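You operate a simulated robot arm through the tools that you are given. There is no shell and no other tool.

You run a simulated robot arm. Do the job below in one go: nothing can be reset, and whatever is moved stays where it is left.

TASK
Tidy up at the top of the workbench. At the end: the blue tape roll from the top of the workbench is on the top of the steel table; the cream clean intake filter from the top of the workbench stands where the clear yellow-rimmed jar stood; the clear yellow-rimmed jar is on the grey box; the silver block from the top of the workbench is on the top of the steel table; whatever was shut is shut again. Leave all else as you found it, and nothing knocked over. Set down upright: silver block, yellow-rimmed jar.

The check looks at the end state, three seconds after you hand in, the way a careful person would. Anything else that was tipped, shoved, dropped, spilled or broken makes it a failure.

THE ROBOT
A 6-joint arm with a two-finger gripper, fixed in place. Base frame: the origin is on the floor under the middle of its stand, x ahead of it, y to its left, z up. Readings come in m, rad, newtons and seconds.
With the tool pointing down near the work surface it reaches from about 0.14 to 0.68 m from the base axis. Its first joint turns from -1.152 to 1.152 rad. Payload 2.45 kg.
The TCP is the grasp point between the finger pads, 0.03 m short of the fingertips. In the tool frame z runs along the fingers and y along their closing line. The gripper opens to 0.106 m; its body begins 0.079 m behind the TCP.
Orientation is told as [roll, pitch, yaw] about the base's x, y, z axes, in that order, counted from this pose: with the fingers straight down and closing along the base's y, the tool's x points along the base's -x, its y along +y and its z along -z.

THE INTERFACE
- The arm moves only by the tool play_rows. Its argument "series" is a list of rows, each an object (a shift or turn left out is 0, a gripper value left out holds the last) with "linear": the shift along the base's x, y, z in m, a list of three; "dr": the turn, a rotation vector about the base's x, y, z in rad, a list of three. In form: [{"linear": [x, y, z], "dr": [rx, ry, rz]}, ...]. A call has 1 to 20 rows; each row is the pose to reach, as a shift and turn from the pose commanded when the call began. "gripper" is the opening, from 0 (shut) to 1 (fully open), set as the call begins (left out, the last holds). Rows are played at 5 a second. More than 0.05 m and 0.15 rad between two rows, or a gripper value outside its range, and nothing of the call is played. A pose out of reach is approached as far as the arm can. The call stops where the force on the tool passes 40 N (or 10 N more than at its start, if that is more) or the arm is blocked; 0.2 s more then pass. The fingers move at their own pace (about 0.153 m/s each) and stop on an object; they squeeze with about 40 N. The grip force told is the motor's: it shows also when the fingers shut on nothing. Time passes only in rows, and 0.2 s behind the last, so rows that repeat a pose let the fingers close. It gives the time, the measured TCP pose, the force on the tool (base axes), the opening and the grip force at its end, in the units of the frame above (readings bear some noise), with the torque about the TCP (base axes, N m) and any sound that the robot's microphone picked up.
- Cameras (640 x 400 px; columns grow to the right, rows downward): "scene" is fixed at [0.0569, 0.427, 1.3812]; the picture's right is [-0.67, -0.74, 0.00], its down [-0.56, 0.51, -0.65] and it looks along [0.48, -0.44, -0.76] (base axes); focal length 214 px, centre (320, 200). "wrist" rides on the gripper at [0.076, -0.002, -0.106] in the tool frame; the picture's right is [0.02, 1.00, 0.00], its down [-0.78, 0.02, -0.62] and it looks along [-0.62, 0.01, 0.78] (tool axes); focal length 247 px, centre (320, 200). There is no depth. A picture from a camera that has moved, and an enlarged one, comes with that camera's place and axes in the base frame and with its lens.
- grab_frame(camera): a new picture of that camera. The clock stands still meanwhile.
- close_up(camera, box): a new picture of the part [left, top, right, bottom] of that camera's present view, enlarged. The clock stands still meanwhile.
- finish_job(): hands the job in; it is judged then, once.

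Nothing tells you positions but the pictures and the camera data. Unless the task says otherwise, let go and move clear before handing in.

The tools are called after "Emit:" as a command line: name --argument value ..., lists and objects as JSON in quotes. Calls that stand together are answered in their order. play_rows: Moves the arm, as the interface text tells. Its arguments: {"type":"object","properties":{"series":{"type":"array"},"gripper":{"type":"number"}},"required":["series"]} The other tools are called the same way: grab_frame (camera) takes a picture; close_up (camera, box) takes an enlarged picture of a part of a camera's view; finish_job () hands the job in.

At the start:

```text
time: 0.0
tool_pos: [0.3096, 0.089, 1.1877]
orientation: [0.0, -0.001, -0.001]
wrist_force: [-0.2, -0.6, -0.2]
moment: [0.03, 0.0, -0.02]
gripper_width: 0.1059
finger_force: 0.0
```

scene: 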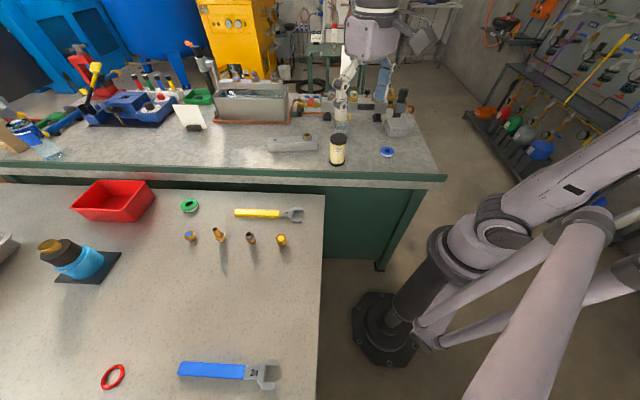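
wrist: 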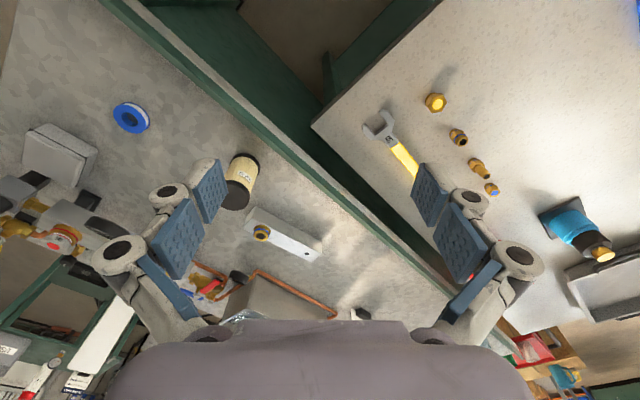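

I see a grey workbench (right/back side, with blue tape roll, cream filter, silver block, grey box) and a steel table nearer the scene camera. I'll look closer to locate each object before moving.

Emit:
close_up --camera "scene" --box '[200, 60, 460, 200]'

Emit:
close_up --camera "scene" --box '[0, 40, 240, 190]'

Emit:
close_up --camera "wrist" --box '[0, 80, 360, 320]'

Emit:
close_up --camera "scene" --box '[0, 160, 340, 400]'

```text
2.46 times, centred on (330, 130) of scene
camera zoom: at [0.0569, 0.427, 1.3812], right [-0.67, -0.74, 0.0], down [-0.56, 0.51, -0.65], along [0.48, -0.44, -0.76], focal length 528 px, centre (295, 372)
```

zoom: 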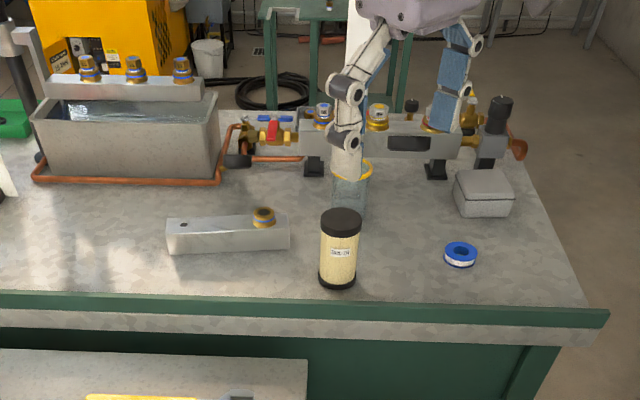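

```text
2.67 times, centred on (120, 115) of scene
camera zoom: at [0.0569, 0.427, 1.3812], right [-0.67, -0.74, 0.0], down [-0.56, 0.51, -0.65], along [0.48, -0.44, -0.76], focal length 572 px, centre (853, 427)
```

zoom: 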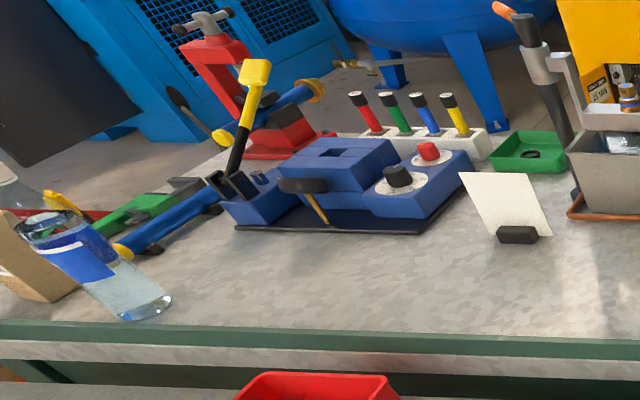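

```text
1.67 times, centred on (180, 200) of wrist
camera zoom: at [0.2344, 0.0865, 1.2947], right [-0.02, 1.0, 0.0], down [0.78, 0.02, 0.62], along [0.62, 0.01, -0.78], focal length 412 px, centre (553, 200)
```

zoom: 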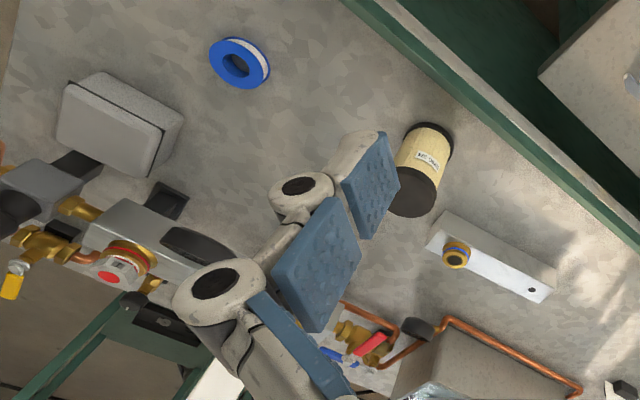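

```text
1.67 times, centred on (170, 280) of scene
camera zoom: at [0.0569, 0.427, 1.3812], right [-0.67, -0.74, 0.0], down [-0.56, 0.51, -0.65], along [0.48, -0.44, -0.76], focal length 358 px, centre (570, 67)
```

zoom: 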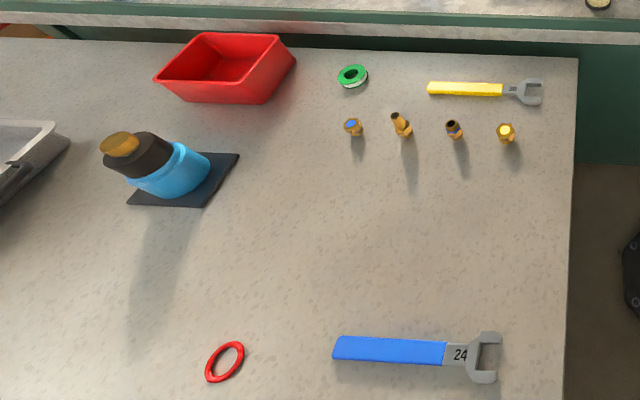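

The cream filter is near (0.51, -0.08), the tape near (0.40, -0.26), a silver bar with a brass fitting near (0.68, 0.01), and the jar is hidden behind the gripper at roughly (0.63, -0.23). I'll move the arm sideways at height to get clear views.

Emit:
play_rows --series '[{"linear": [0, -0.045, 0]}, {"linear": [0, -0.09, 0]}, {"linear": [0, -0.135, 0]}, {"linear": [0, -0.18, 0]}, {"linear": [0, -0.225, 0]}, {"linear": [0, -0.27, 0]}, {"linear": [0, -0.315, 0]}, {"linear": [0, -0.315, 0]}]'

Emit:
grab_frame --camera "scene"

Emit:
grab_frame --camera "wrist"

Emit:
close_up --camera "scene" --box '[230, 80, 440, 210]'

```text
time: 1.8
tool_pos: [0.3074, -0.2281, 1.1859]
orientation: [-0.001, 0.001, 0.001]
wrist_force: [0.7, 0.5, -0.9]
moment: [0.0, 0.04, -0.02]
gripper_width: 0.1059
finger_force: 0.0
```

```text
taken
```

scene: 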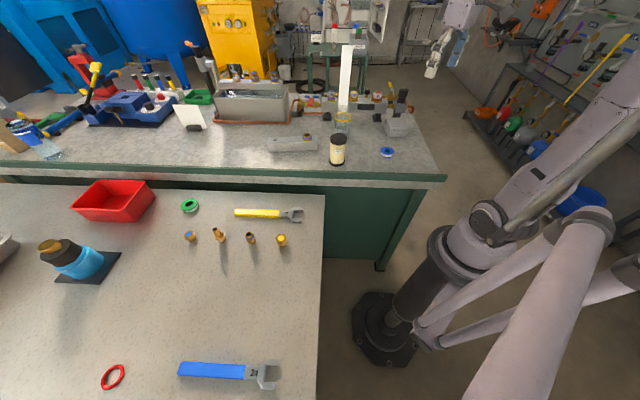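

```text
taken
camera wrist: at [0.2323, -0.23, 1.2931], right [-0.02, 1.0, 0.0], down [0.78, 0.02, 0.62], along [0.62, 0.01, -0.78], focal length 247 px, centre (320, 200)
```

wrist: 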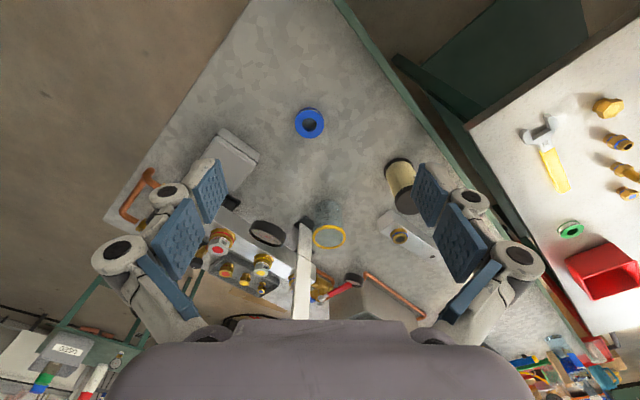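

```text
3.05 times, centred on (335, 145) of scene
camera zoom: at [0.0569, 0.427, 1.3812], right [-0.67, -0.74, 0.0], down [-0.56, 0.51, -0.65], along [0.48, -0.44, -0.76], focal length 654 px, centre (274, 368)
```

zoom: 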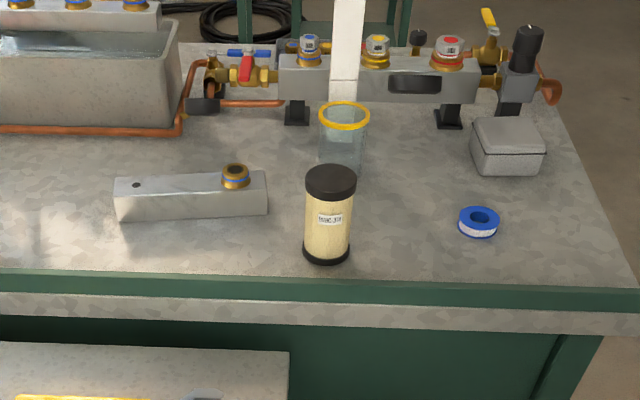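

The arm is now clear of the scene view. I can see the glass jar with the yellow rim in front of the manifold, with a white upright just behind it; I'll zoom in on these before choosing a grasp.

Emit:
close_up --camera "scene" --box '[310, 80, 420, 150]'

Emit:
close_up --camera "wrist" --box '[200, 130, 460, 320]'

Emit:
close_up --camera "scene" --box '[230, 100, 340, 170]'

Emit:
close_up --camera "scene" --box '[150, 170, 340, 300]'

```text
5.71 times, centred on (365, 115) of scene
camera zoom: at [0.0569, 0.427, 1.3812], right [-0.67, -0.74, 0.0], down [-0.56, 0.51, -0.65], along [0.48, -0.44, -0.76], focal length 1226 px, centre (63, 686)
```

zoom: 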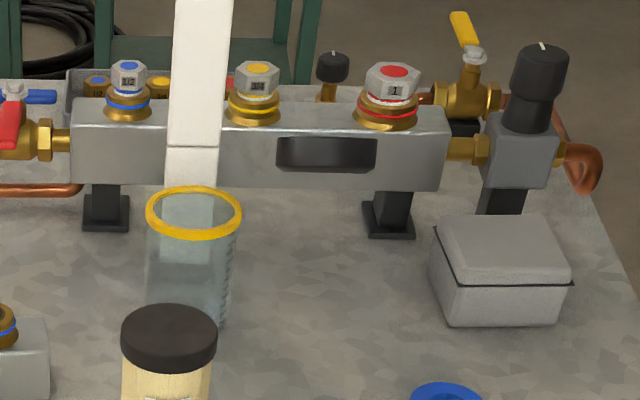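

```text
2.11 times, centred on (330, 225) of wrist
camera zoom: at [0.2323, -0.23, 1.2931], right [-0.02, 1.0, 0.0], down [0.78, 0.02, 0.62], along [0.62, 0.01, -0.78], focal length 520 px, centre (299, 147)
```

zoom: 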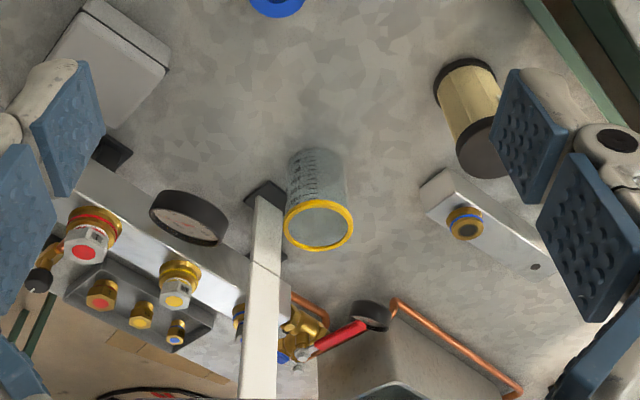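

```text
5.71 times, centred on (285, 135) of scene
camera zoom: at [0.0569, 0.427, 1.3812], right [-0.67, -0.74, 0.0], down [-0.56, 0.51, -0.65], along [0.48, -0.44, -0.76], focal length 1226 px, centre (520, 571)
```

zoom: 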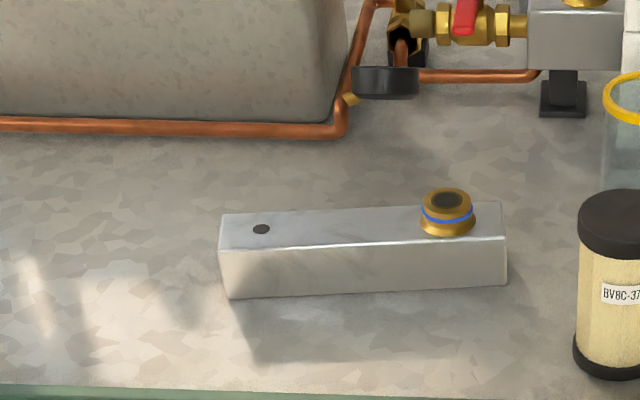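

```text
3.08 times, centred on (245, 235) of scene
camera zoom: at [0.0569, 0.427, 1.3812], right [-0.67, -0.74, 0.0], down [-0.56, 0.51, -0.65], along [0.48, -0.44, -0.76], focal length 660 px, centre (551, 92)
```

zoom: 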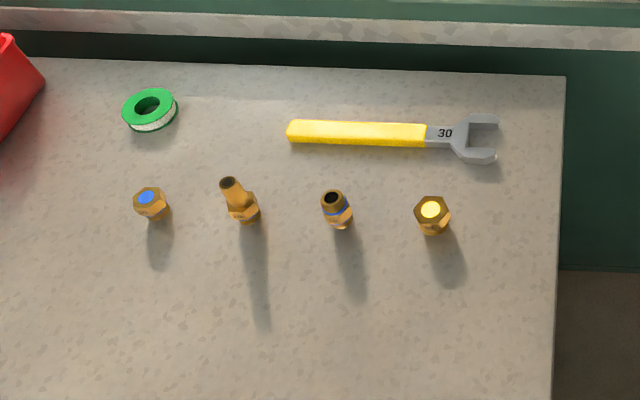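

The silver block is the bar with the brass fitting, about 0.20 × 0.045 × 0.04 m. A tall white post stands close behind the jar, so I'll turn the wrist and come lower to measure the gap between them.

Emit:
play_rows --series '[{"linear": [0.0155, 0.0163, -0.0177], "dr": [0, 0, -0.131]}, {"linear": [0.031, 0.0327, -0.0353], "dr": [0, 0, -0.262]}, {"linear": [0.0465, 0.049, -0.053], "dr": [0, 0, -0.393]}, {"linear": [0.062, 0.0653, -0.0707], "dr": [0, 0, -0.524]}, {"linear": [0.0775, 0.0817, -0.0883], "dr": [0, 0, -0.654]}, {"linear": [0.093, 0.098, -0.106], "dr": [0, 0, -0.785]}, {"linear": [0.093, 0.098, -0.106], "dr": [0, 0, -0.785]}]'

Emit:
grab_frame --camera "wrist"

Emit:
grab_frame --camera "scene"

```text
time: 3.4
tool_pos: [0.4038, -0.1276, 1.0801]
orientation: [-0.001, 0.001, -0.786]
wrist_force: [-0.8, -0.1, -0.2]
moment: [-0.01, 0.0, -0.01]
gripper_width: 0.106
finger_force: 0.0
```

```text
taken
camera wrist: at [0.3491, -0.0749, 1.1878], right [0.69, 0.72, 0.0], down [0.57, -0.54, 0.62], along [0.45, -0.43, -0.78], focal length 247 px, centre (320, 200)
```

wrist: 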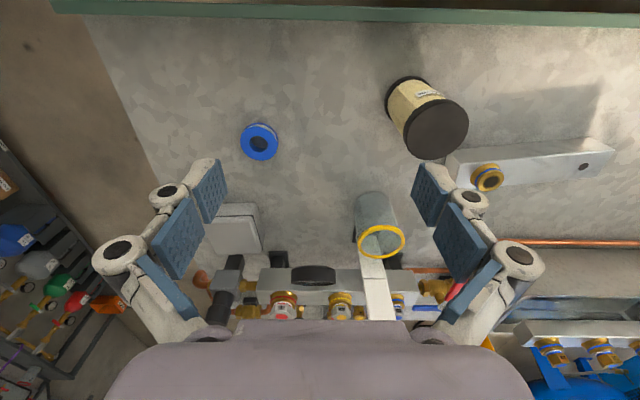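

```text
taken
```

scene: 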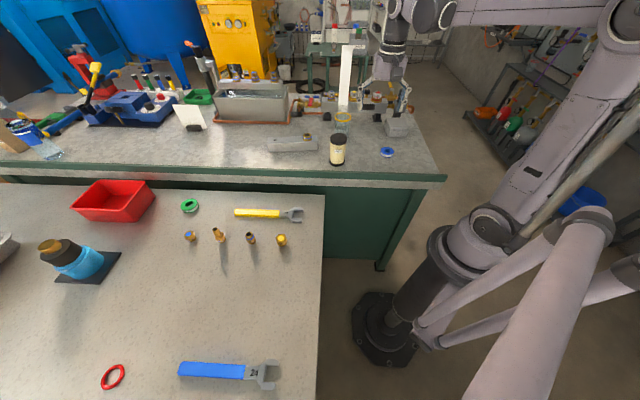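

The post's base appears directly behind the jar. I'll enlarge the wrist view to see its foot and the gap.

Emit:
close_up --camera "wrist" --box '[330, 170, 450, 330]'

Emit:
close_up --camera "scene" --box '[320, 40, 400, 140]'

Emit:
close_up --camera "wrist" --box '[180, 170, 330, 330]'

Emit:
close_up --camera "wrist" --box '[370, 60, 630, 220]'

```text
2.50 times, centred on (390, 250) of wrist
camera zoom: at [0.3491, -0.0749, 1.1878], right [0.69, 0.72, 0.0], down [0.57, -0.54, 0.62], along [0.45, -0.43, -0.78], focal length 617 px, centre (145, 75)
```

zoom: 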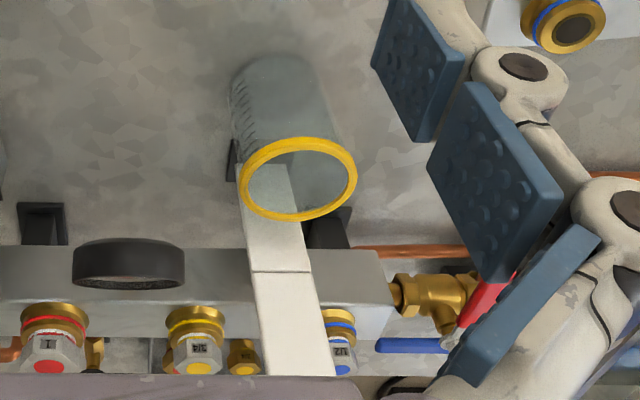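

```text
4.00 times, centred on (360, 90) of scene
camera zoom: at [0.0569, 0.427, 1.3812], right [-0.67, -0.74, 0.0], down [-0.56, 0.51, -0.65], along [0.48, -0.44, -0.76], focal length 858 px, centre (160, 640)
```

zoom: 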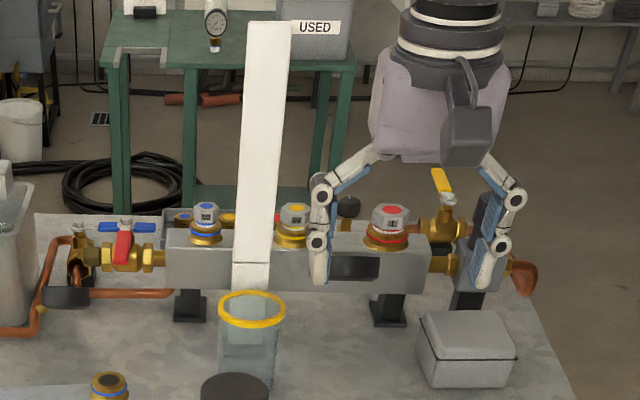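

```text
2.50 times, centred on (255, 250) of wrist
camera zoom: at [0.3491, -0.0749, 1.1878], right [0.69, 0.72, 0.0], down [0.57, -0.54, 0.62], along [0.45, -0.43, -0.78], focal length 617 px, centre (482, 75)
```

zoom: 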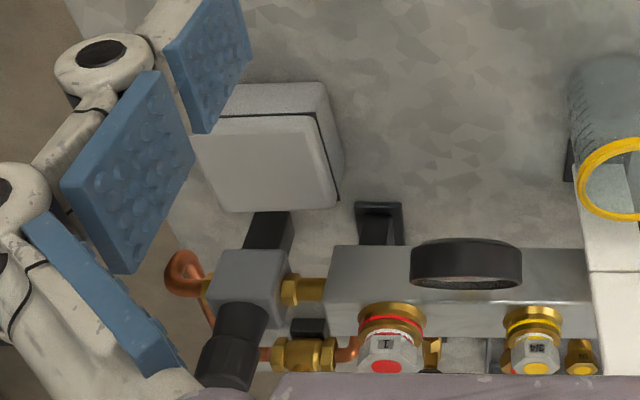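

```text
2.46 times, centred on (500, 140) of wrist
camera zoom: at [0.3491, -0.0749, 1.1878], right [0.69, 0.72, 0.0], down [0.57, -0.54, 0.62], along [0.45, -0.43, -0.78], focal length 608 px, centre (-123, 348)
```

zoom: 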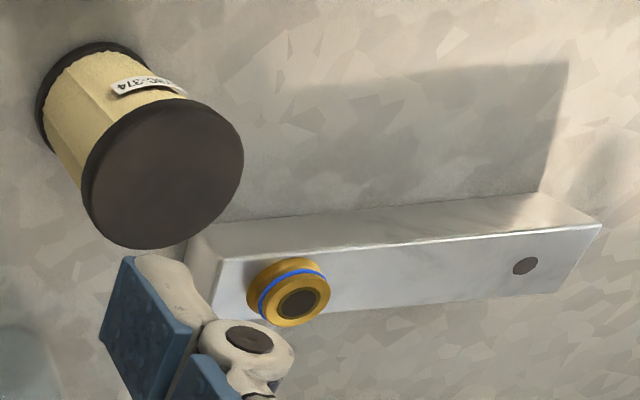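

I place the jar axis at about (0.615, -0.204), with its rim at z≈0.933. The white post is about 7 cm behind it at (0.664, -0.254). I'll approach with the gripper leaning back toward the robot so its body stays away from the post, stopping short for another look.

Emit:
play_rows --series '[{"linear": [0.031, -0.0066, -0.0075], "dr": [0, 0, 0.0655]}, {"linear": [0.062, -0.0132, -0.015], "dr": [0, 0, 0.131]}, {"linear": [0.093, -0.0198, -0.0225], "dr": [0, 0, 0.1965]}, {"linear": [0.124, -0.0264, -0.03], "dr": [0, 0, 0.262]}, {"linear": [0.124, -0.0264, -0.03], "dr": [0, 0, 0.262]}]'

Emit:
play_rows --series '[{"linear": [0, 0, 0], "dr": [-0.0437, -0.0757, 0]}, {"linear": [0, 0, 0], "dr": [-0.0873, -0.1513, 0]}, {"linear": [0, 0, 0], "dr": [-0.131, -0.227, 0]}, {"linear": [0, 0, 0], "dr": [-0.131, -0.227, 0]}]'

Emit:
grab_frame --camera "wrist"

Emit:
grab_frame --camera "scene"

```text
time: 4.6
tool_pos: [0.5269, -0.1564, 1.0499]
orientation: [-0.001, 0.0, -0.52]
wrist_force: [-0.4, -0.8, -0.7]
moment: [0.0, -0.01, 0.01]
gripper_width: 0.1059
finger_force: 0.1
```

```text
time: 5.6
tool_pos: [0.528, -0.1536, 1.0509]
orientation: [0.002, -0.264, -0.522]
wrist_force: [-0.6, 0.2, 0.2]
moment: [0.0, 0.0, 0.03]
gripper_width: 0.1058
finger_force: 0.1
```

```text
taken
camera wrist: at [0.4389, -0.1065, 1.1346], right [0.48, 0.88, -0.01], down [0.52, -0.28, 0.8], along [0.7, -0.39, -0.59], focal length 247 px, centre (320, 200)
```

wrist: 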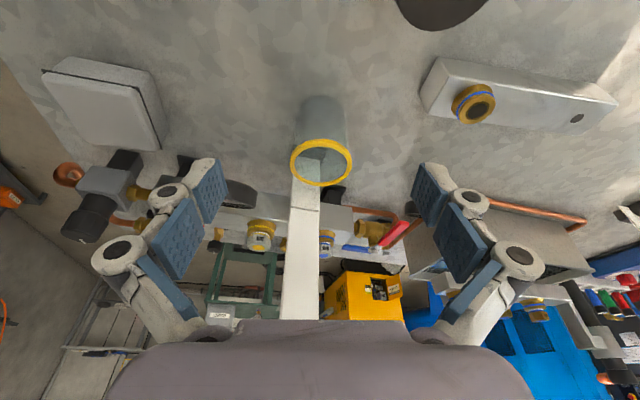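

```text
taken
```

scene: 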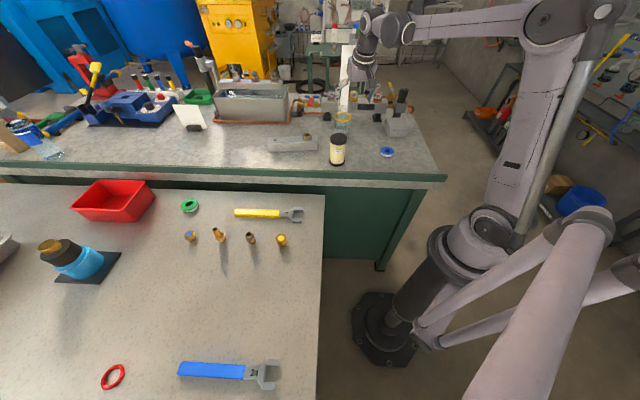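

The refined jar axis is (0.615, -0.203), well centred between the fingers. I'll move over it at height and check clearance to the post before descending.

Emit:
play_rows --series '[{"linear": [0.029, -0.0165, 0]}, {"linear": [0.058, -0.033, 0]}, {"linear": [0.087, -0.0494, 0]}, {"linear": [0.087, -0.0494, 0]}]'

Emit:
grab_frame --camera "wrist"

Emit:
close_up --camera "scene" --box '[300, 30, 440, 170]'

```text
time: 6.6
tool_pos: [0.6137, -0.2042, 1.0509]
orientation: [0.0, -0.262, -0.523]
wrist_force: [0.5, -0.4, -0.8]
moment: [-0.01, -0.01, 0.0]
gripper_width: 0.1061
finger_force: 0.0
```

```text
taken
camera wrist: at [0.5261, -0.1549, 1.1348], right [0.48, 0.88, -0.01], down [0.52, -0.28, 0.8], along [0.7, -0.39, -0.6], focal length 247 px, centre (320, 200)
```

wrist: 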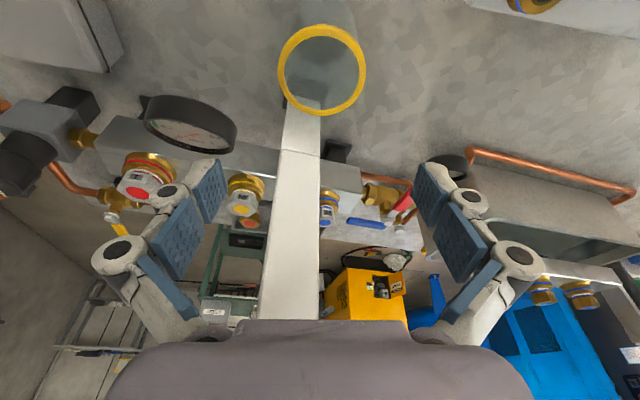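

```text
2.86 times, centred on (370, 100) of scene
camera zoom: at [0.0569, 0.427, 1.3812], right [-0.67, -0.74, 0.0], down [-0.56, 0.51, -0.65], along [0.48, -0.44, -0.76], focal length 613 px, centre (177, 486)
```

zoom: 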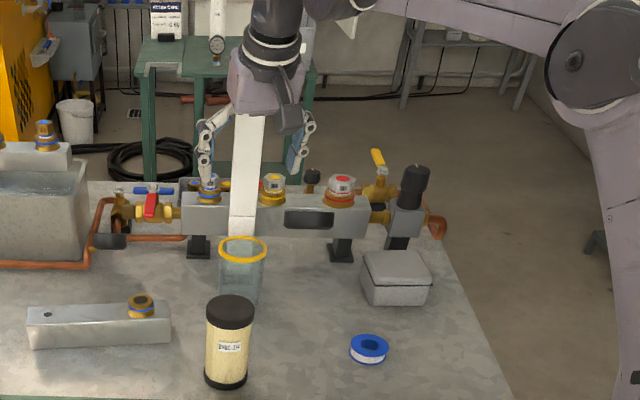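

The jar rim lines up with the gripper and the post is well ahead of the palm. I'll descend to grasp the jar at mid-height, checking forces on the way.

Emit:
play_rows --series '[{"linear": [0, 0, -0.03]}, {"linear": [0, 0, -0.06]}, {"linear": [0, 0, -0.09]}, {"linear": [0, 0, -0.115]}, {"linear": [0, 0, -0.115]}]'

Emit:
grab_frame --camera "wrist"

Emit:
close_up --camera "scene" --box '[280, 40, 420, 180]'

```text
time: 7.8
tool_pos: [0.6133, -0.2031, 0.935]
orientation: [-0.001, -0.261, -0.521]
wrist_force: [-0.5, -0.3, 0.0]
moment: [0.02, -0.01, -0.02]
gripper_width: 0.106
finger_force: 0.1
```

```text
taken
camera wrist: at [0.5249, -0.1545, 1.0185], right [0.48, 0.88, -0.01], down [0.52, -0.28, 0.8], along [0.7, -0.39, -0.6], focal length 247 px, centre (320, 200)
```

wrist: 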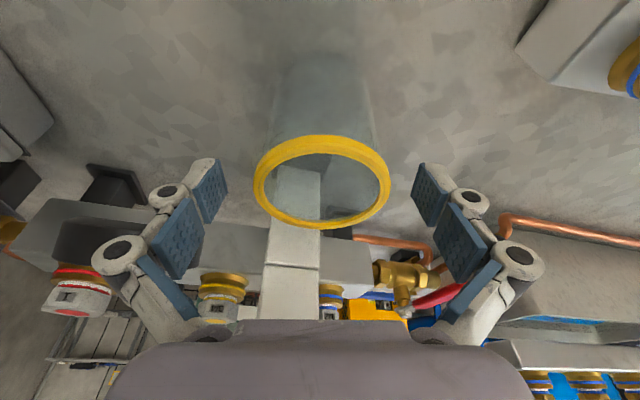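

```text
2.86 times, centred on (350, 110) of scene
camera zoom: at [0.0569, 0.427, 1.3812], right [-0.67, -0.74, 0.0], down [-0.56, 0.51, -0.65], along [0.48, -0.44, -0.76], focal length 613 px, centre (234, 457)
```

zoom: 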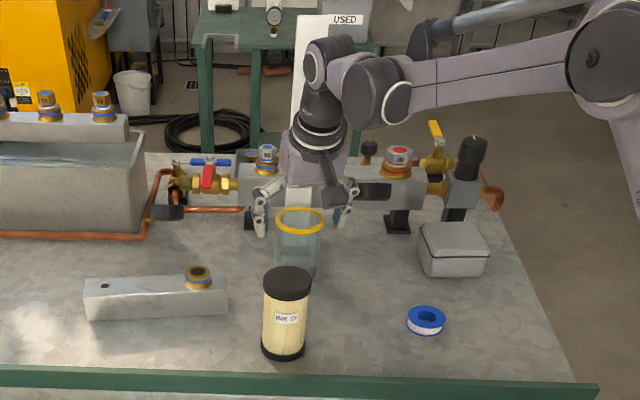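

The rim sits centred between the pads at z≈0.935. I'll lower the last 4.5 cm and then close on the jar body.

Emit:
play_rows --series '[{"linear": [-0.001, 0.0005, -0.025]}, {"linear": [-0.002, 0.001, -0.045]}, {"linear": [-0.002, 0.001, -0.045]}]'

Emit:
play_rows --series '[{"linear": [0, 0, 0]}, {"linear": [0, 0, 0]}, {"linear": [0, 0, 0]}, {"linear": [0, 0, 0]}, {"linear": [0, 0, 0]}]' --gripper 0.0

Emit:
grab_frame --camera "wrist"

```text
time: 8.6
tool_pos: [0.6101, -0.2032, 0.8905]
orientation: [-0.001, -0.26, -0.521]
wrist_force: [0.2, -0.5, -0.3]
moment: [-0.02, 0.01, -0.02]
gripper_width: 0.1061
finger_force: 0.0
```

```text
time: 9.8
tool_pos: [0.6098, -0.2039, 0.8923]
orientation: [0.0, -0.263, -0.523]
wrist_force: [2.0, 1.5, 11.3]
moment: [0.01, -0.08, 0.05]
gripper_width: 0.063
finger_force: 40.5
```

```text
taken
camera wrist: at [0.5229, -0.154, 0.9748], right [0.48, 0.88, -0.01], down [0.52, -0.28, 0.8], along [0.7, -0.39, -0.59], focal length 247 px, centre (320, 200)
```

wrist: 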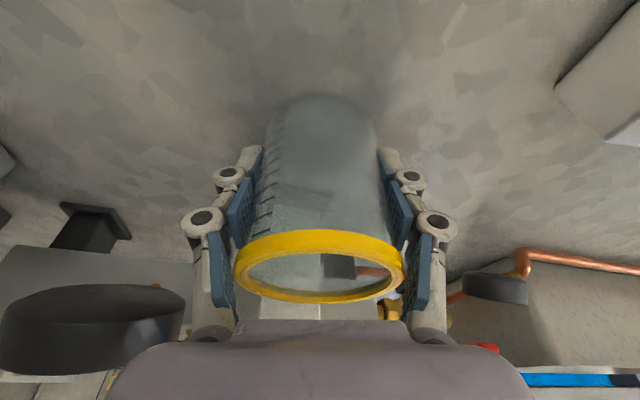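

The fingers closed at 0.063 m with a 40 N grip on the jar. I'll lift a little and verify the jar comes up level.

Emit:
play_rows --series '[{"linear": [0, 0, 0.01]}, {"linear": [0, 0, 0.02]}, {"linear": [0, 0, 0.04]}, {"linear": [0, 0, 0.04]}]'

Emit:
grab_frame --camera "wrist"

Emit:
close_up --camera "scene" --box '[280, 40, 420, 180]'

```text
time: 10.8
tool_pos: [0.6119, -0.2034, 0.9301]
orientation: [-0.002, -0.262, -0.522]
wrist_force: [0.4, -0.5, -1.2]
moment: [0.02, 0.01, -0.03]
gripper_width: 0.0632
finger_force: 40.1
```

```text
taken
camera wrist: at [0.5239, -0.1533, 1.0147], right [0.48, 0.88, -0.01], down [0.52, -0.28, 0.8], along [0.7, -0.39, -0.6], focal length 247 px, centre (320, 200)
```

wrist: 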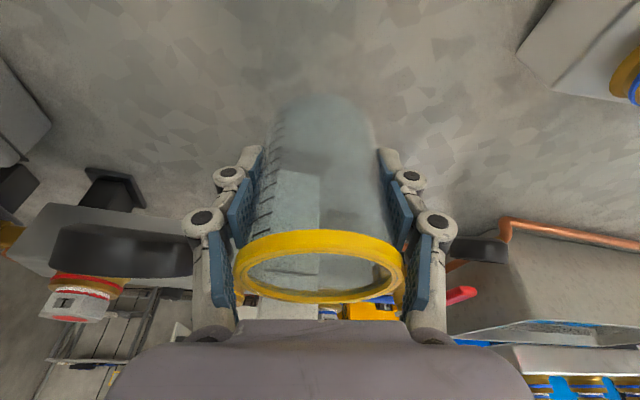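

```text
2.86 times, centred on (350, 110) of scene
camera zoom: at [0.0569, 0.427, 1.3812], right [-0.67, -0.74, 0.0], down [-0.56, 0.51, -0.65], along [0.48, -0.44, -0.76], focal length 613 px, centre (234, 457)
```

zoom: 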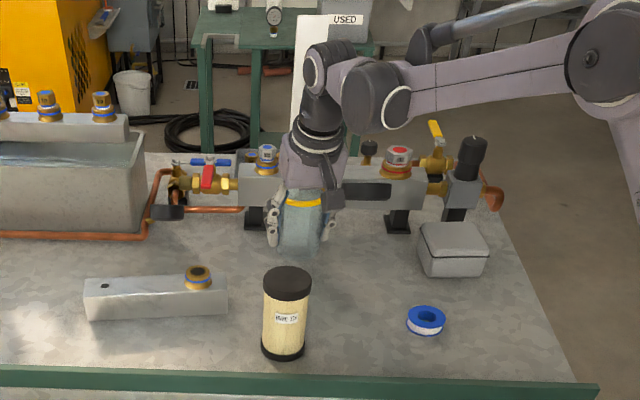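

The jar lifted cleanly and is held rigidly, so the grasp point marks where it stood: TCP about (0.611, -0.203, 0.891). Next I'll get a precise fix on the grey box.

Emit:
close_up --camera "scene" --box '[375, 100, 425, 145]'

Emit:
play_rows --series '[{"linear": [0, 0, 0.04]}, {"linear": [0, 0, 0.08]}, {"linear": [0, 0, 0.12]}, {"linear": [-0.035, 0, 0.12], "dr": [0, 0, -0.065]}, {"linear": [-0.07, -0.02, 0.12], "dr": [0, 0, -0.13]}, {"linear": [-0.1, -0.05, 0.12], "dr": [0, 0, -0.196]}, {"linear": [-0.12, -0.08, 0.12], "dr": [0, 0, -0.262]}, {"linear": [-0.12, -0.08, 0.12], "dr": [0, 0, -0.262]}]'

Emit:
grab_frame --camera "wrist"

Emit:
grab_frame --camera "scene"

```text
8.89 times, centred on (400, 122) of scene
camera zoom: at [0.0569, 0.427, 1.3812], right [-0.67, -0.74, 0.0], down [-0.56, 0.51, -0.65], along [0.48, -0.44, -0.76], focal length 1906 px, centre (-391, 889)
```

zoom: 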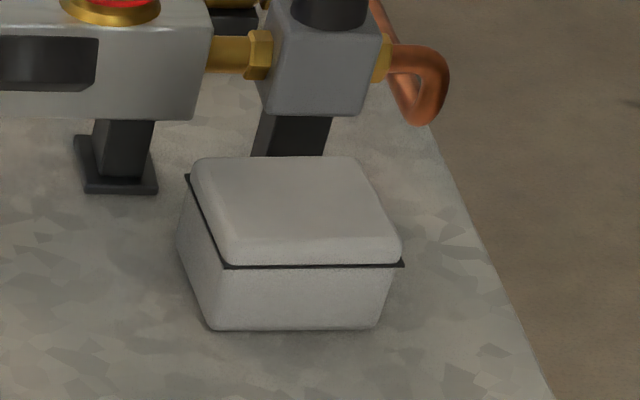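

```text
time: 12.6
tool_pos: [0.4915, -0.285, 1.0515]
orientation: [0.001, -0.262, -0.784]
wrist_force: [-1.1, -0.6, -0.3]
moment: [-0.05, -0.04, -0.02]
gripper_width: 0.0626
finger_force: 39.9
```

```text
taken
camera wrist: at [0.418, -0.2142, 1.1354], right [0.69, 0.72, -0.01], down [0.43, -0.41, 0.8], along [0.58, -0.56, -0.6], focal length 247 px, centre (320, 200)
```

wrist: 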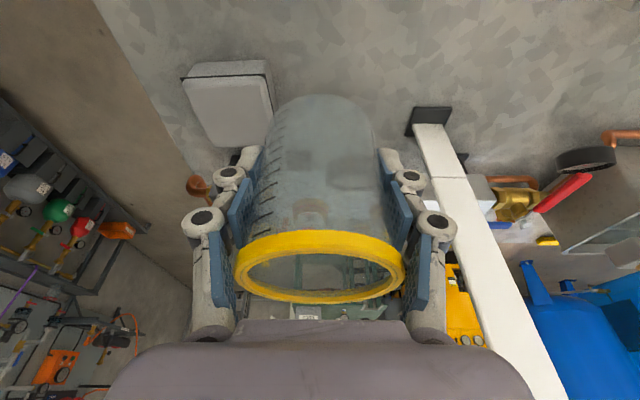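

```text
taken
```

scene: 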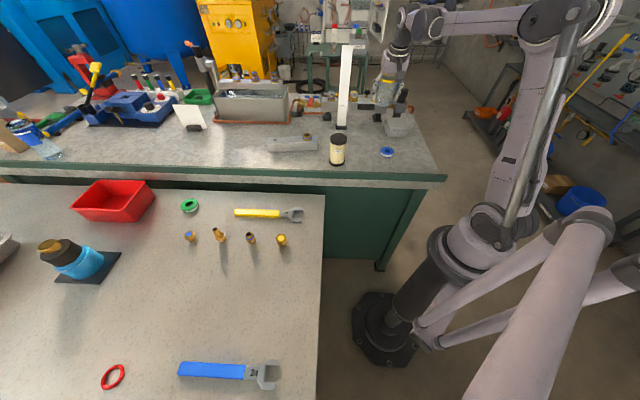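

The jar is held above and the post and filter are undisturbed. The box is partly visible to the left of the jar in the wrist view, so I'll zoom in there to fix its centre and top height.

Emit:
close_up --camera "wrist" --box '[160, 40, 300, 180]'

Emit:
close_up --camera "scene" --box '[310, 40, 430, 170]'

```text
2.86 times, centred on (230, 110) of wrist
camera zoom: at [0.418, -0.2142, 1.1354], right [0.69, 0.72, -0.01], down [0.43, -0.41, 0.8], along [0.58, -0.56, -0.6], focal length 706 px, centre (577, 457)
```

zoom: 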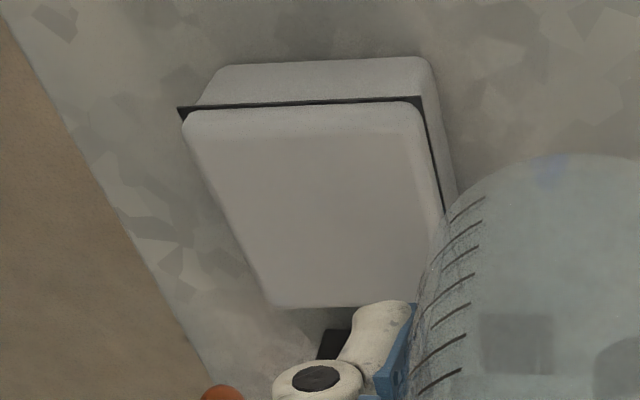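

```text
3.08 times, centred on (370, 105) of scene
camera zoom: at [0.0569, 0.427, 1.3812], right [-0.67, -0.74, 0.0], down [-0.56, 0.51, -0.65], along [0.48, -0.44, -0.76], focal length 660 px, centre (166, 492)
```

zoom: 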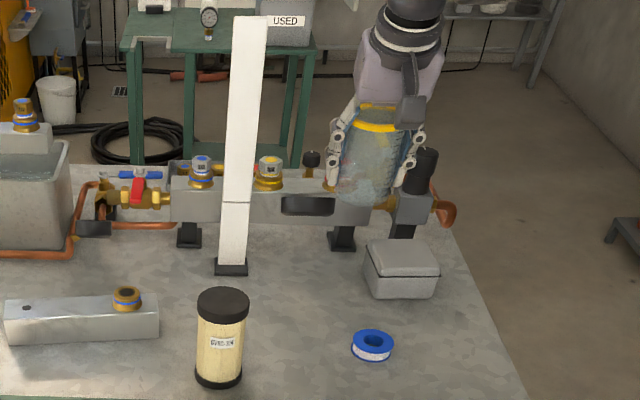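

The box centre is at about (0.475, -0.410) and its top at z≈0.886. I'll carry the jar over it and lower to a couple of centimetres above.

Emit:
play_rows --series '[{"linear": [-0.0042, -0.0318, 0]}, {"linear": [-0.0083, -0.0636, 0]}, {"linear": [-0.0125, -0.0954, 0]}, {"linear": [-0.0166, -0.1272, 0]}, {"linear": [-0.0166, -0.1272, -0.03]}, {"linear": [-0.0166, -0.1272, -0.06]}, {"linear": [-0.0166, -0.1272, -0.085]}, {"linear": [-0.0166, -0.1272, -0.085]}]'

Emit:
close_up --camera "scene" --box '[350, 60, 450, 160]'

Emit:
grab_frame --camera "wrist"

```text
time: 14.4
tool_pos: [0.4753, -0.4111, 0.9656]
orientation: [0.0, -0.261, -0.783]
wrist_force: [-0.1, 0.4, -0.8]
moment: [-0.03, 0.0, -0.02]
gripper_width: 0.0626
finger_force: 40.2
```

```text
4.00 times, centred on (400, 110) of scene
camera zoom: at [0.0569, 0.427, 1.3812], right [-0.67, -0.74, 0.0], down [-0.56, 0.51, -0.65], along [0.48, -0.44, -0.76], focal length 858 px, centre (0, 560)
```

zoom: 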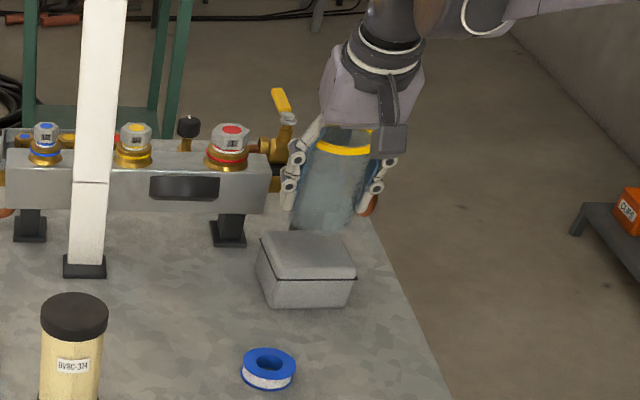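

```text
taken
camera wrist: at [0.4035, -0.3405, 1.0497], right [0.69, 0.72, -0.01], down [0.43, -0.41, 0.8], along [0.58, -0.56, -0.6], focal length 247 px, centre (320, 200)
```

wrist: 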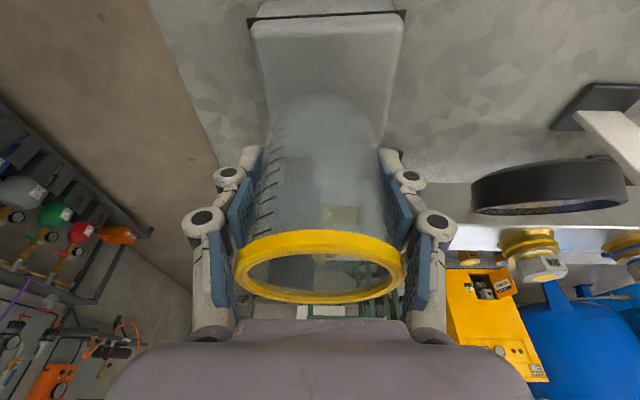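

The jar is directly over the box in both views. I'll lower it slowly in small steps until the force shows contact.

Emit:
play_rows --series '[{"linear": [0, 0.001, -0.01]}, {"linear": [0, 0.001, -0.02]}, {"linear": [0, 0.001, -0.024]}, {"linear": [0, 0.001, -0.024]}]'

Emit:
close_up --camera "scene" --box '[350, 60, 450, 160]'

```text
time: 15.4
tool_pos: [0.4755, -0.4094, 0.9417]
orientation: [0.0, -0.262, -0.783]
wrist_force: [0.3, 0.1, 0.1]
moment: [0.0, -0.01, 0.02]
gripper_width: 0.0626
finger_force: 40.0
```

```text
4.00 times, centred on (400, 110) of scene
camera zoom: at [0.0569, 0.427, 1.3812], right [-0.67, -0.74, 0.0], down [-0.56, 0.51, -0.65], along [0.48, -0.44, -0.76], focal length 858 px, centre (0, 560)
```

zoom: 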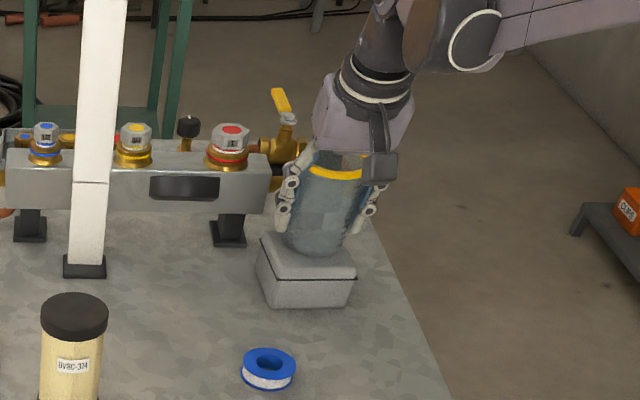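

The jar base is just above the lid with no contact force yet. I'll continue in millimetre steps.

Emit:
play_rows --series '[{"linear": [0, 0, -0.002]}, {"linear": [0, 0, -0.004]}, {"linear": [0, 0, -0.004]}]'

```text
time: 16.2
tool_pos: [0.4744, -0.4098, 0.9396]
orientation: [0.001, -0.266, -0.785]
wrist_force: [-0.5, -0.5, 27.0]
moment: [-0.02, -0.05, 0.31]
gripper_width: 0.0626
finger_force: 40.1
```

Contact is made at about z=0.940. I'll ease back slightly to relieve the pressure before releasing.

Emit:
play_rows --series '[{"linear": [0, 0, 0.0015]}, {"linear": [0, 0, 0.0018]}, {"linear": [0, 0, 0.0018]}]'

Emit:
close_up --camera "scene" --box '[370, 80, 430, 150]'

Emit:
grab_frame --camera "wrist"

```text
time: 17.0
tool_pos: [0.474, -0.4097, 0.9395]
orientation: [-0.001, -0.263, -0.785]
wrist_force: [0.3, -1.7, 5.4]
moment: [-0.2, -0.11, 0.0]
gripper_width: 0.0623
finger_force: 39.5
```

```text
5.71 times, centred on (400, 115) of scene
camera zoom: at [0.0568, 0.4271, 1.3812], right [-0.67, -0.74, 0.0], down [-0.56, 0.51, -0.65], along [0.48, -0.44, -0.76], focal length 1226 px, centre (-137, 686)
```

zoom: 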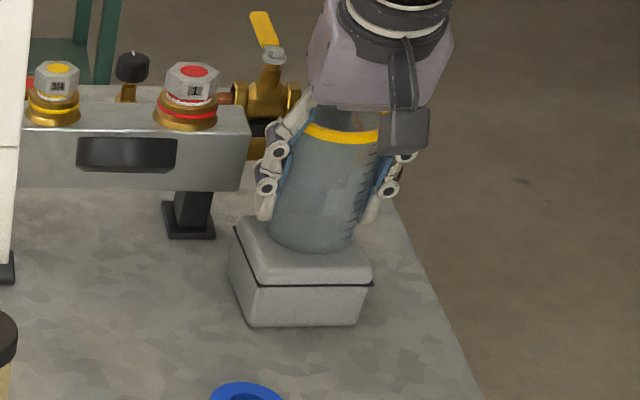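

```text
taken
camera wrist: at [0.4031, -0.3395, 1.0236], right [0.69, 0.72, -0.01], down [0.43, -0.41, 0.8], along [0.58, -0.56, -0.6], focal length 247 px, centre (320, 200)
```

wrist: 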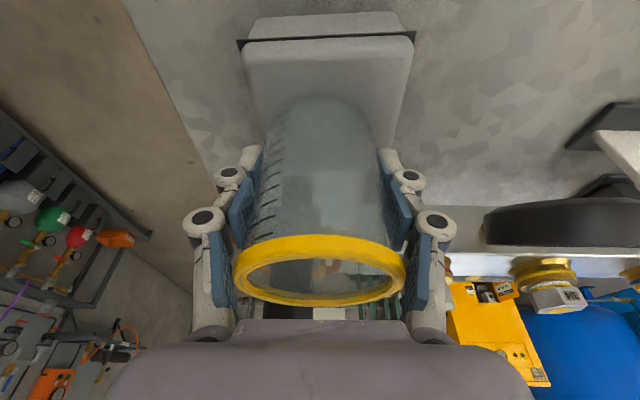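

The jar is resting lightly on the lid. Before letting go I want to be sure its base is fully on the lid, so I'll take the tightest views.

Emit:
close_up --camera "scene" --box '[382, 98, 422, 138]'

Emit:
close_up --camera "wrist" --box '[220, 0, 430, 150]'

```text
10.00 times, centred on (402, 118) of scene
camera zoom: at [0.0568, 0.4271, 1.3812], right [-0.67, -0.74, 0.0], down [-0.56, 0.51, -0.65], along [0.48, -0.44, -0.76], focal length 2145 px, centre (-500, 1020)
```

zoom: 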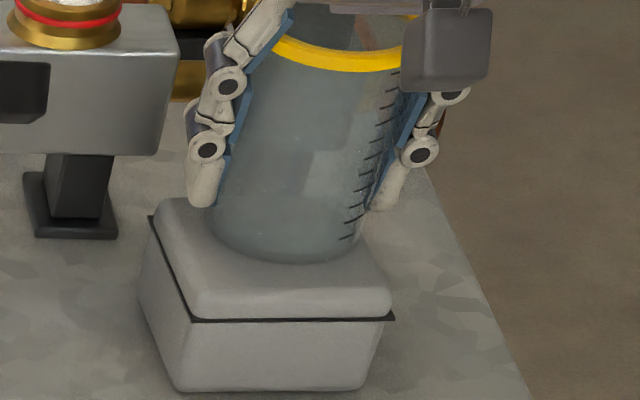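

```text
2.67 times, centred on (325, 75) of wrist
camera zoom: at [0.4031, -0.3395, 1.0236], right [0.69, 0.72, -0.01], down [0.43, -0.41, 0.8], along [0.58, -0.56, -0.6], focal length 659 px, centre (307, 533)
```

zoom: 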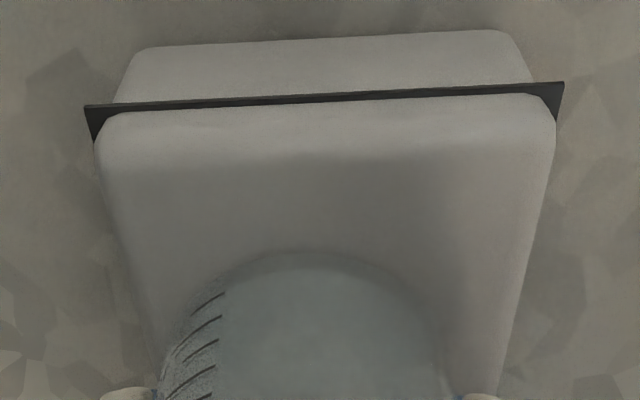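

The close views show the jar about 12 mm too far back and 7 mm to one side relative to the lid centre. I'll lift it a little, shift it, and check again before lowering.

Emit:
play_rows --series '[{"linear": [0, 0, 0.006]}, {"linear": [0, 0, 0.012]}, {"linear": [-0.002, 0.007, 0.012]}, {"linear": [-0.0035, 0.0135, 0.012]}, {"linear": [-0.0035, 0.0135, 0.008]}, {"linear": [-0.0035, 0.0135, 0.004]}, {"linear": [-0.0035, 0.0135, 0.004]}]'

Emit:
close_up --camera "scene" --box '[382, 98, 422, 138]'

Emit:
close_up --camera "wrist" --box '[220, 0, 430, 150]'

```text
time: 18.6
tool_pos: [0.4722, -0.3945, 0.9435]
orientation: [0.0, -0.263, -0.785]
wrist_force: [-0.5, 0.3, 0.6]
moment: [0.02, -0.01, 0.02]
gripper_width: 0.0624
finger_force: 39.6
```

```text
10.00 times, centred on (402, 118) of scene
camera zoom: at [0.0569, 0.427, 1.3812], right [-0.67, -0.74, 0.0], down [-0.56, 0.51, -0.65], along [0.48, -0.44, -0.76], focal length 2145 px, centre (-500, 1020)
```

zoom: 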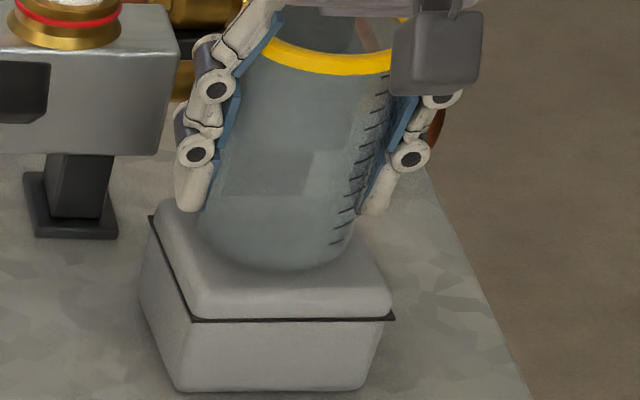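

```text
2.67 times, centred on (325, 75) of wrist
camera zoom: at [0.3998, -0.3252, 1.028], right [0.69, 0.72, -0.01], down [0.43, -0.41, 0.8], along [0.58, -0.56, -0.6], focal length 659 px, centre (307, 533)
```

zoom: 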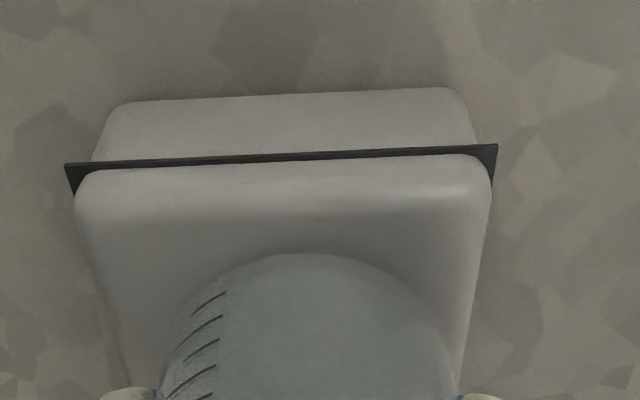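

The jar now looks centred on the lid in both views. I'll lower the last few millimetres and check contact.

Emit:
play_rows --series '[{"linear": [-0.0005, -0.0005, -0.0015]}, {"linear": [-0.0005, -0.0005, -0.003]}, {"linear": [-0.0005, -0.0005, -0.003]}]'

```text
time: 19.4
tool_pos: [0.4713, -0.3971, 0.9409]
orientation: [0.001, -0.263, -0.784]
wrist_force: [-0.4, 0.4, -0.1]
moment: [0.02, 0.03, -0.01]
gripper_width: 0.0623
finger_force: 40.0
```

Emit:
play_rows --series '[{"linear": [0, 0, -0.0012]}, {"linear": [0, 0, -0.0012]}]'

```text
time: 20.0
tool_pos: [0.4714, -0.3957, 0.9396]
orientation: [0.001, -0.262, -0.786]
wrist_force: [0.2, -0.4, 0.6]
moment: [-0.04, -0.03, 0.03]
gripper_width: 0.062
finger_force: 40.0
```

The jar is within about a millimetre of contact at z≈0.940, with no force showing yet. I'll ease down once more by a millimetre.

Emit:
play_rows --series '[{"linear": [0, 0, -0.0012]}, {"linear": [0, 0, -0.0012]}]'

```text
time: 20.6
tool_pos: [0.4719, -0.3951, 0.9393]
orientation: [0.001, -0.263, -0.784]
wrist_force: [1.0, 0.8, 16.2]
moment: [-0.07, -0.06, 0.07]
gripper_width: 0.0623
finger_force: 40.4
```

Contact is confirmed at 16 N. I'll relieve the pressure slightly and open the gripper.

Emit:
play_rows --series '[{"linear": [0, 0, 0.0008]}, {"linear": [0, 0, 0.0008]}]'

Emit:
play_rows --series '[{"linear": [0, 0, 0]}, {"linear": [0, 0, 0]}, {"linear": [0, 0, 0]}, {"linear": [0, 0, 0]}]' --gripper 1.0

Emit:
grab_frame --camera "wrist"

Emit:
close_up --camera "scene" --box '[372, 78, 432, 148]'

```text
time: 21.2
tool_pos: [0.4721, -0.3955, 0.9401]
orientation: [-0.001, -0.261, -0.785]
wrist_force: [2.2, 0.9, 6.8]
moment: [-0.06, -0.22, 0.02]
gripper_width: 0.062
finger_force: 40.2
```

```text
time: 22.2
tool_pos: [0.4716, -0.396, 0.9403]
orientation: [0.0, -0.262, -0.785]
wrist_force: [0.1, 0.6, -0.5]
moment: [0.02, 0.01, 0.01]
gripper_width: 0.1062
finger_force: 0.1
```

```text
taken
camera wrist: at [0.3998, -0.3262, 1.0236], right [0.69, 0.72, -0.01], down [0.43, -0.41, 0.8], along [0.58, -0.56, -0.6], focal length 247 px, centre (320, 200)
```

wrist: 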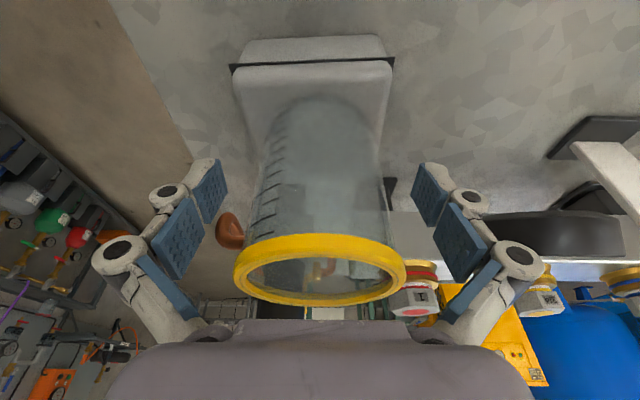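

```text
5.71 times, centred on (402, 113) of scene
camera zoom: at [0.0569, 0.427, 1.3812], right [-0.67, -0.74, 0.0], down [-0.56, 0.51, -0.65], along [0.48, -0.44, -0.76], focal length 1226 px, centre (-149, 697)
```

zoom: 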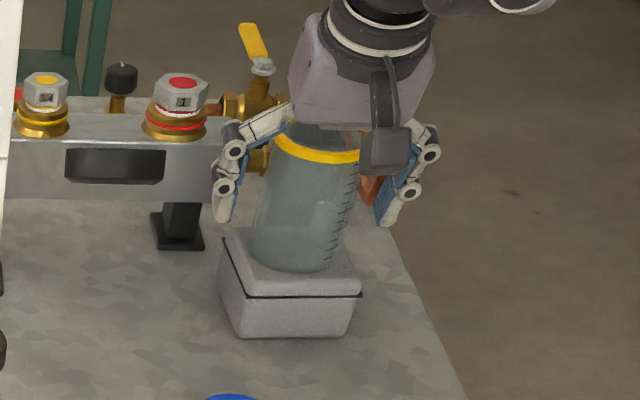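

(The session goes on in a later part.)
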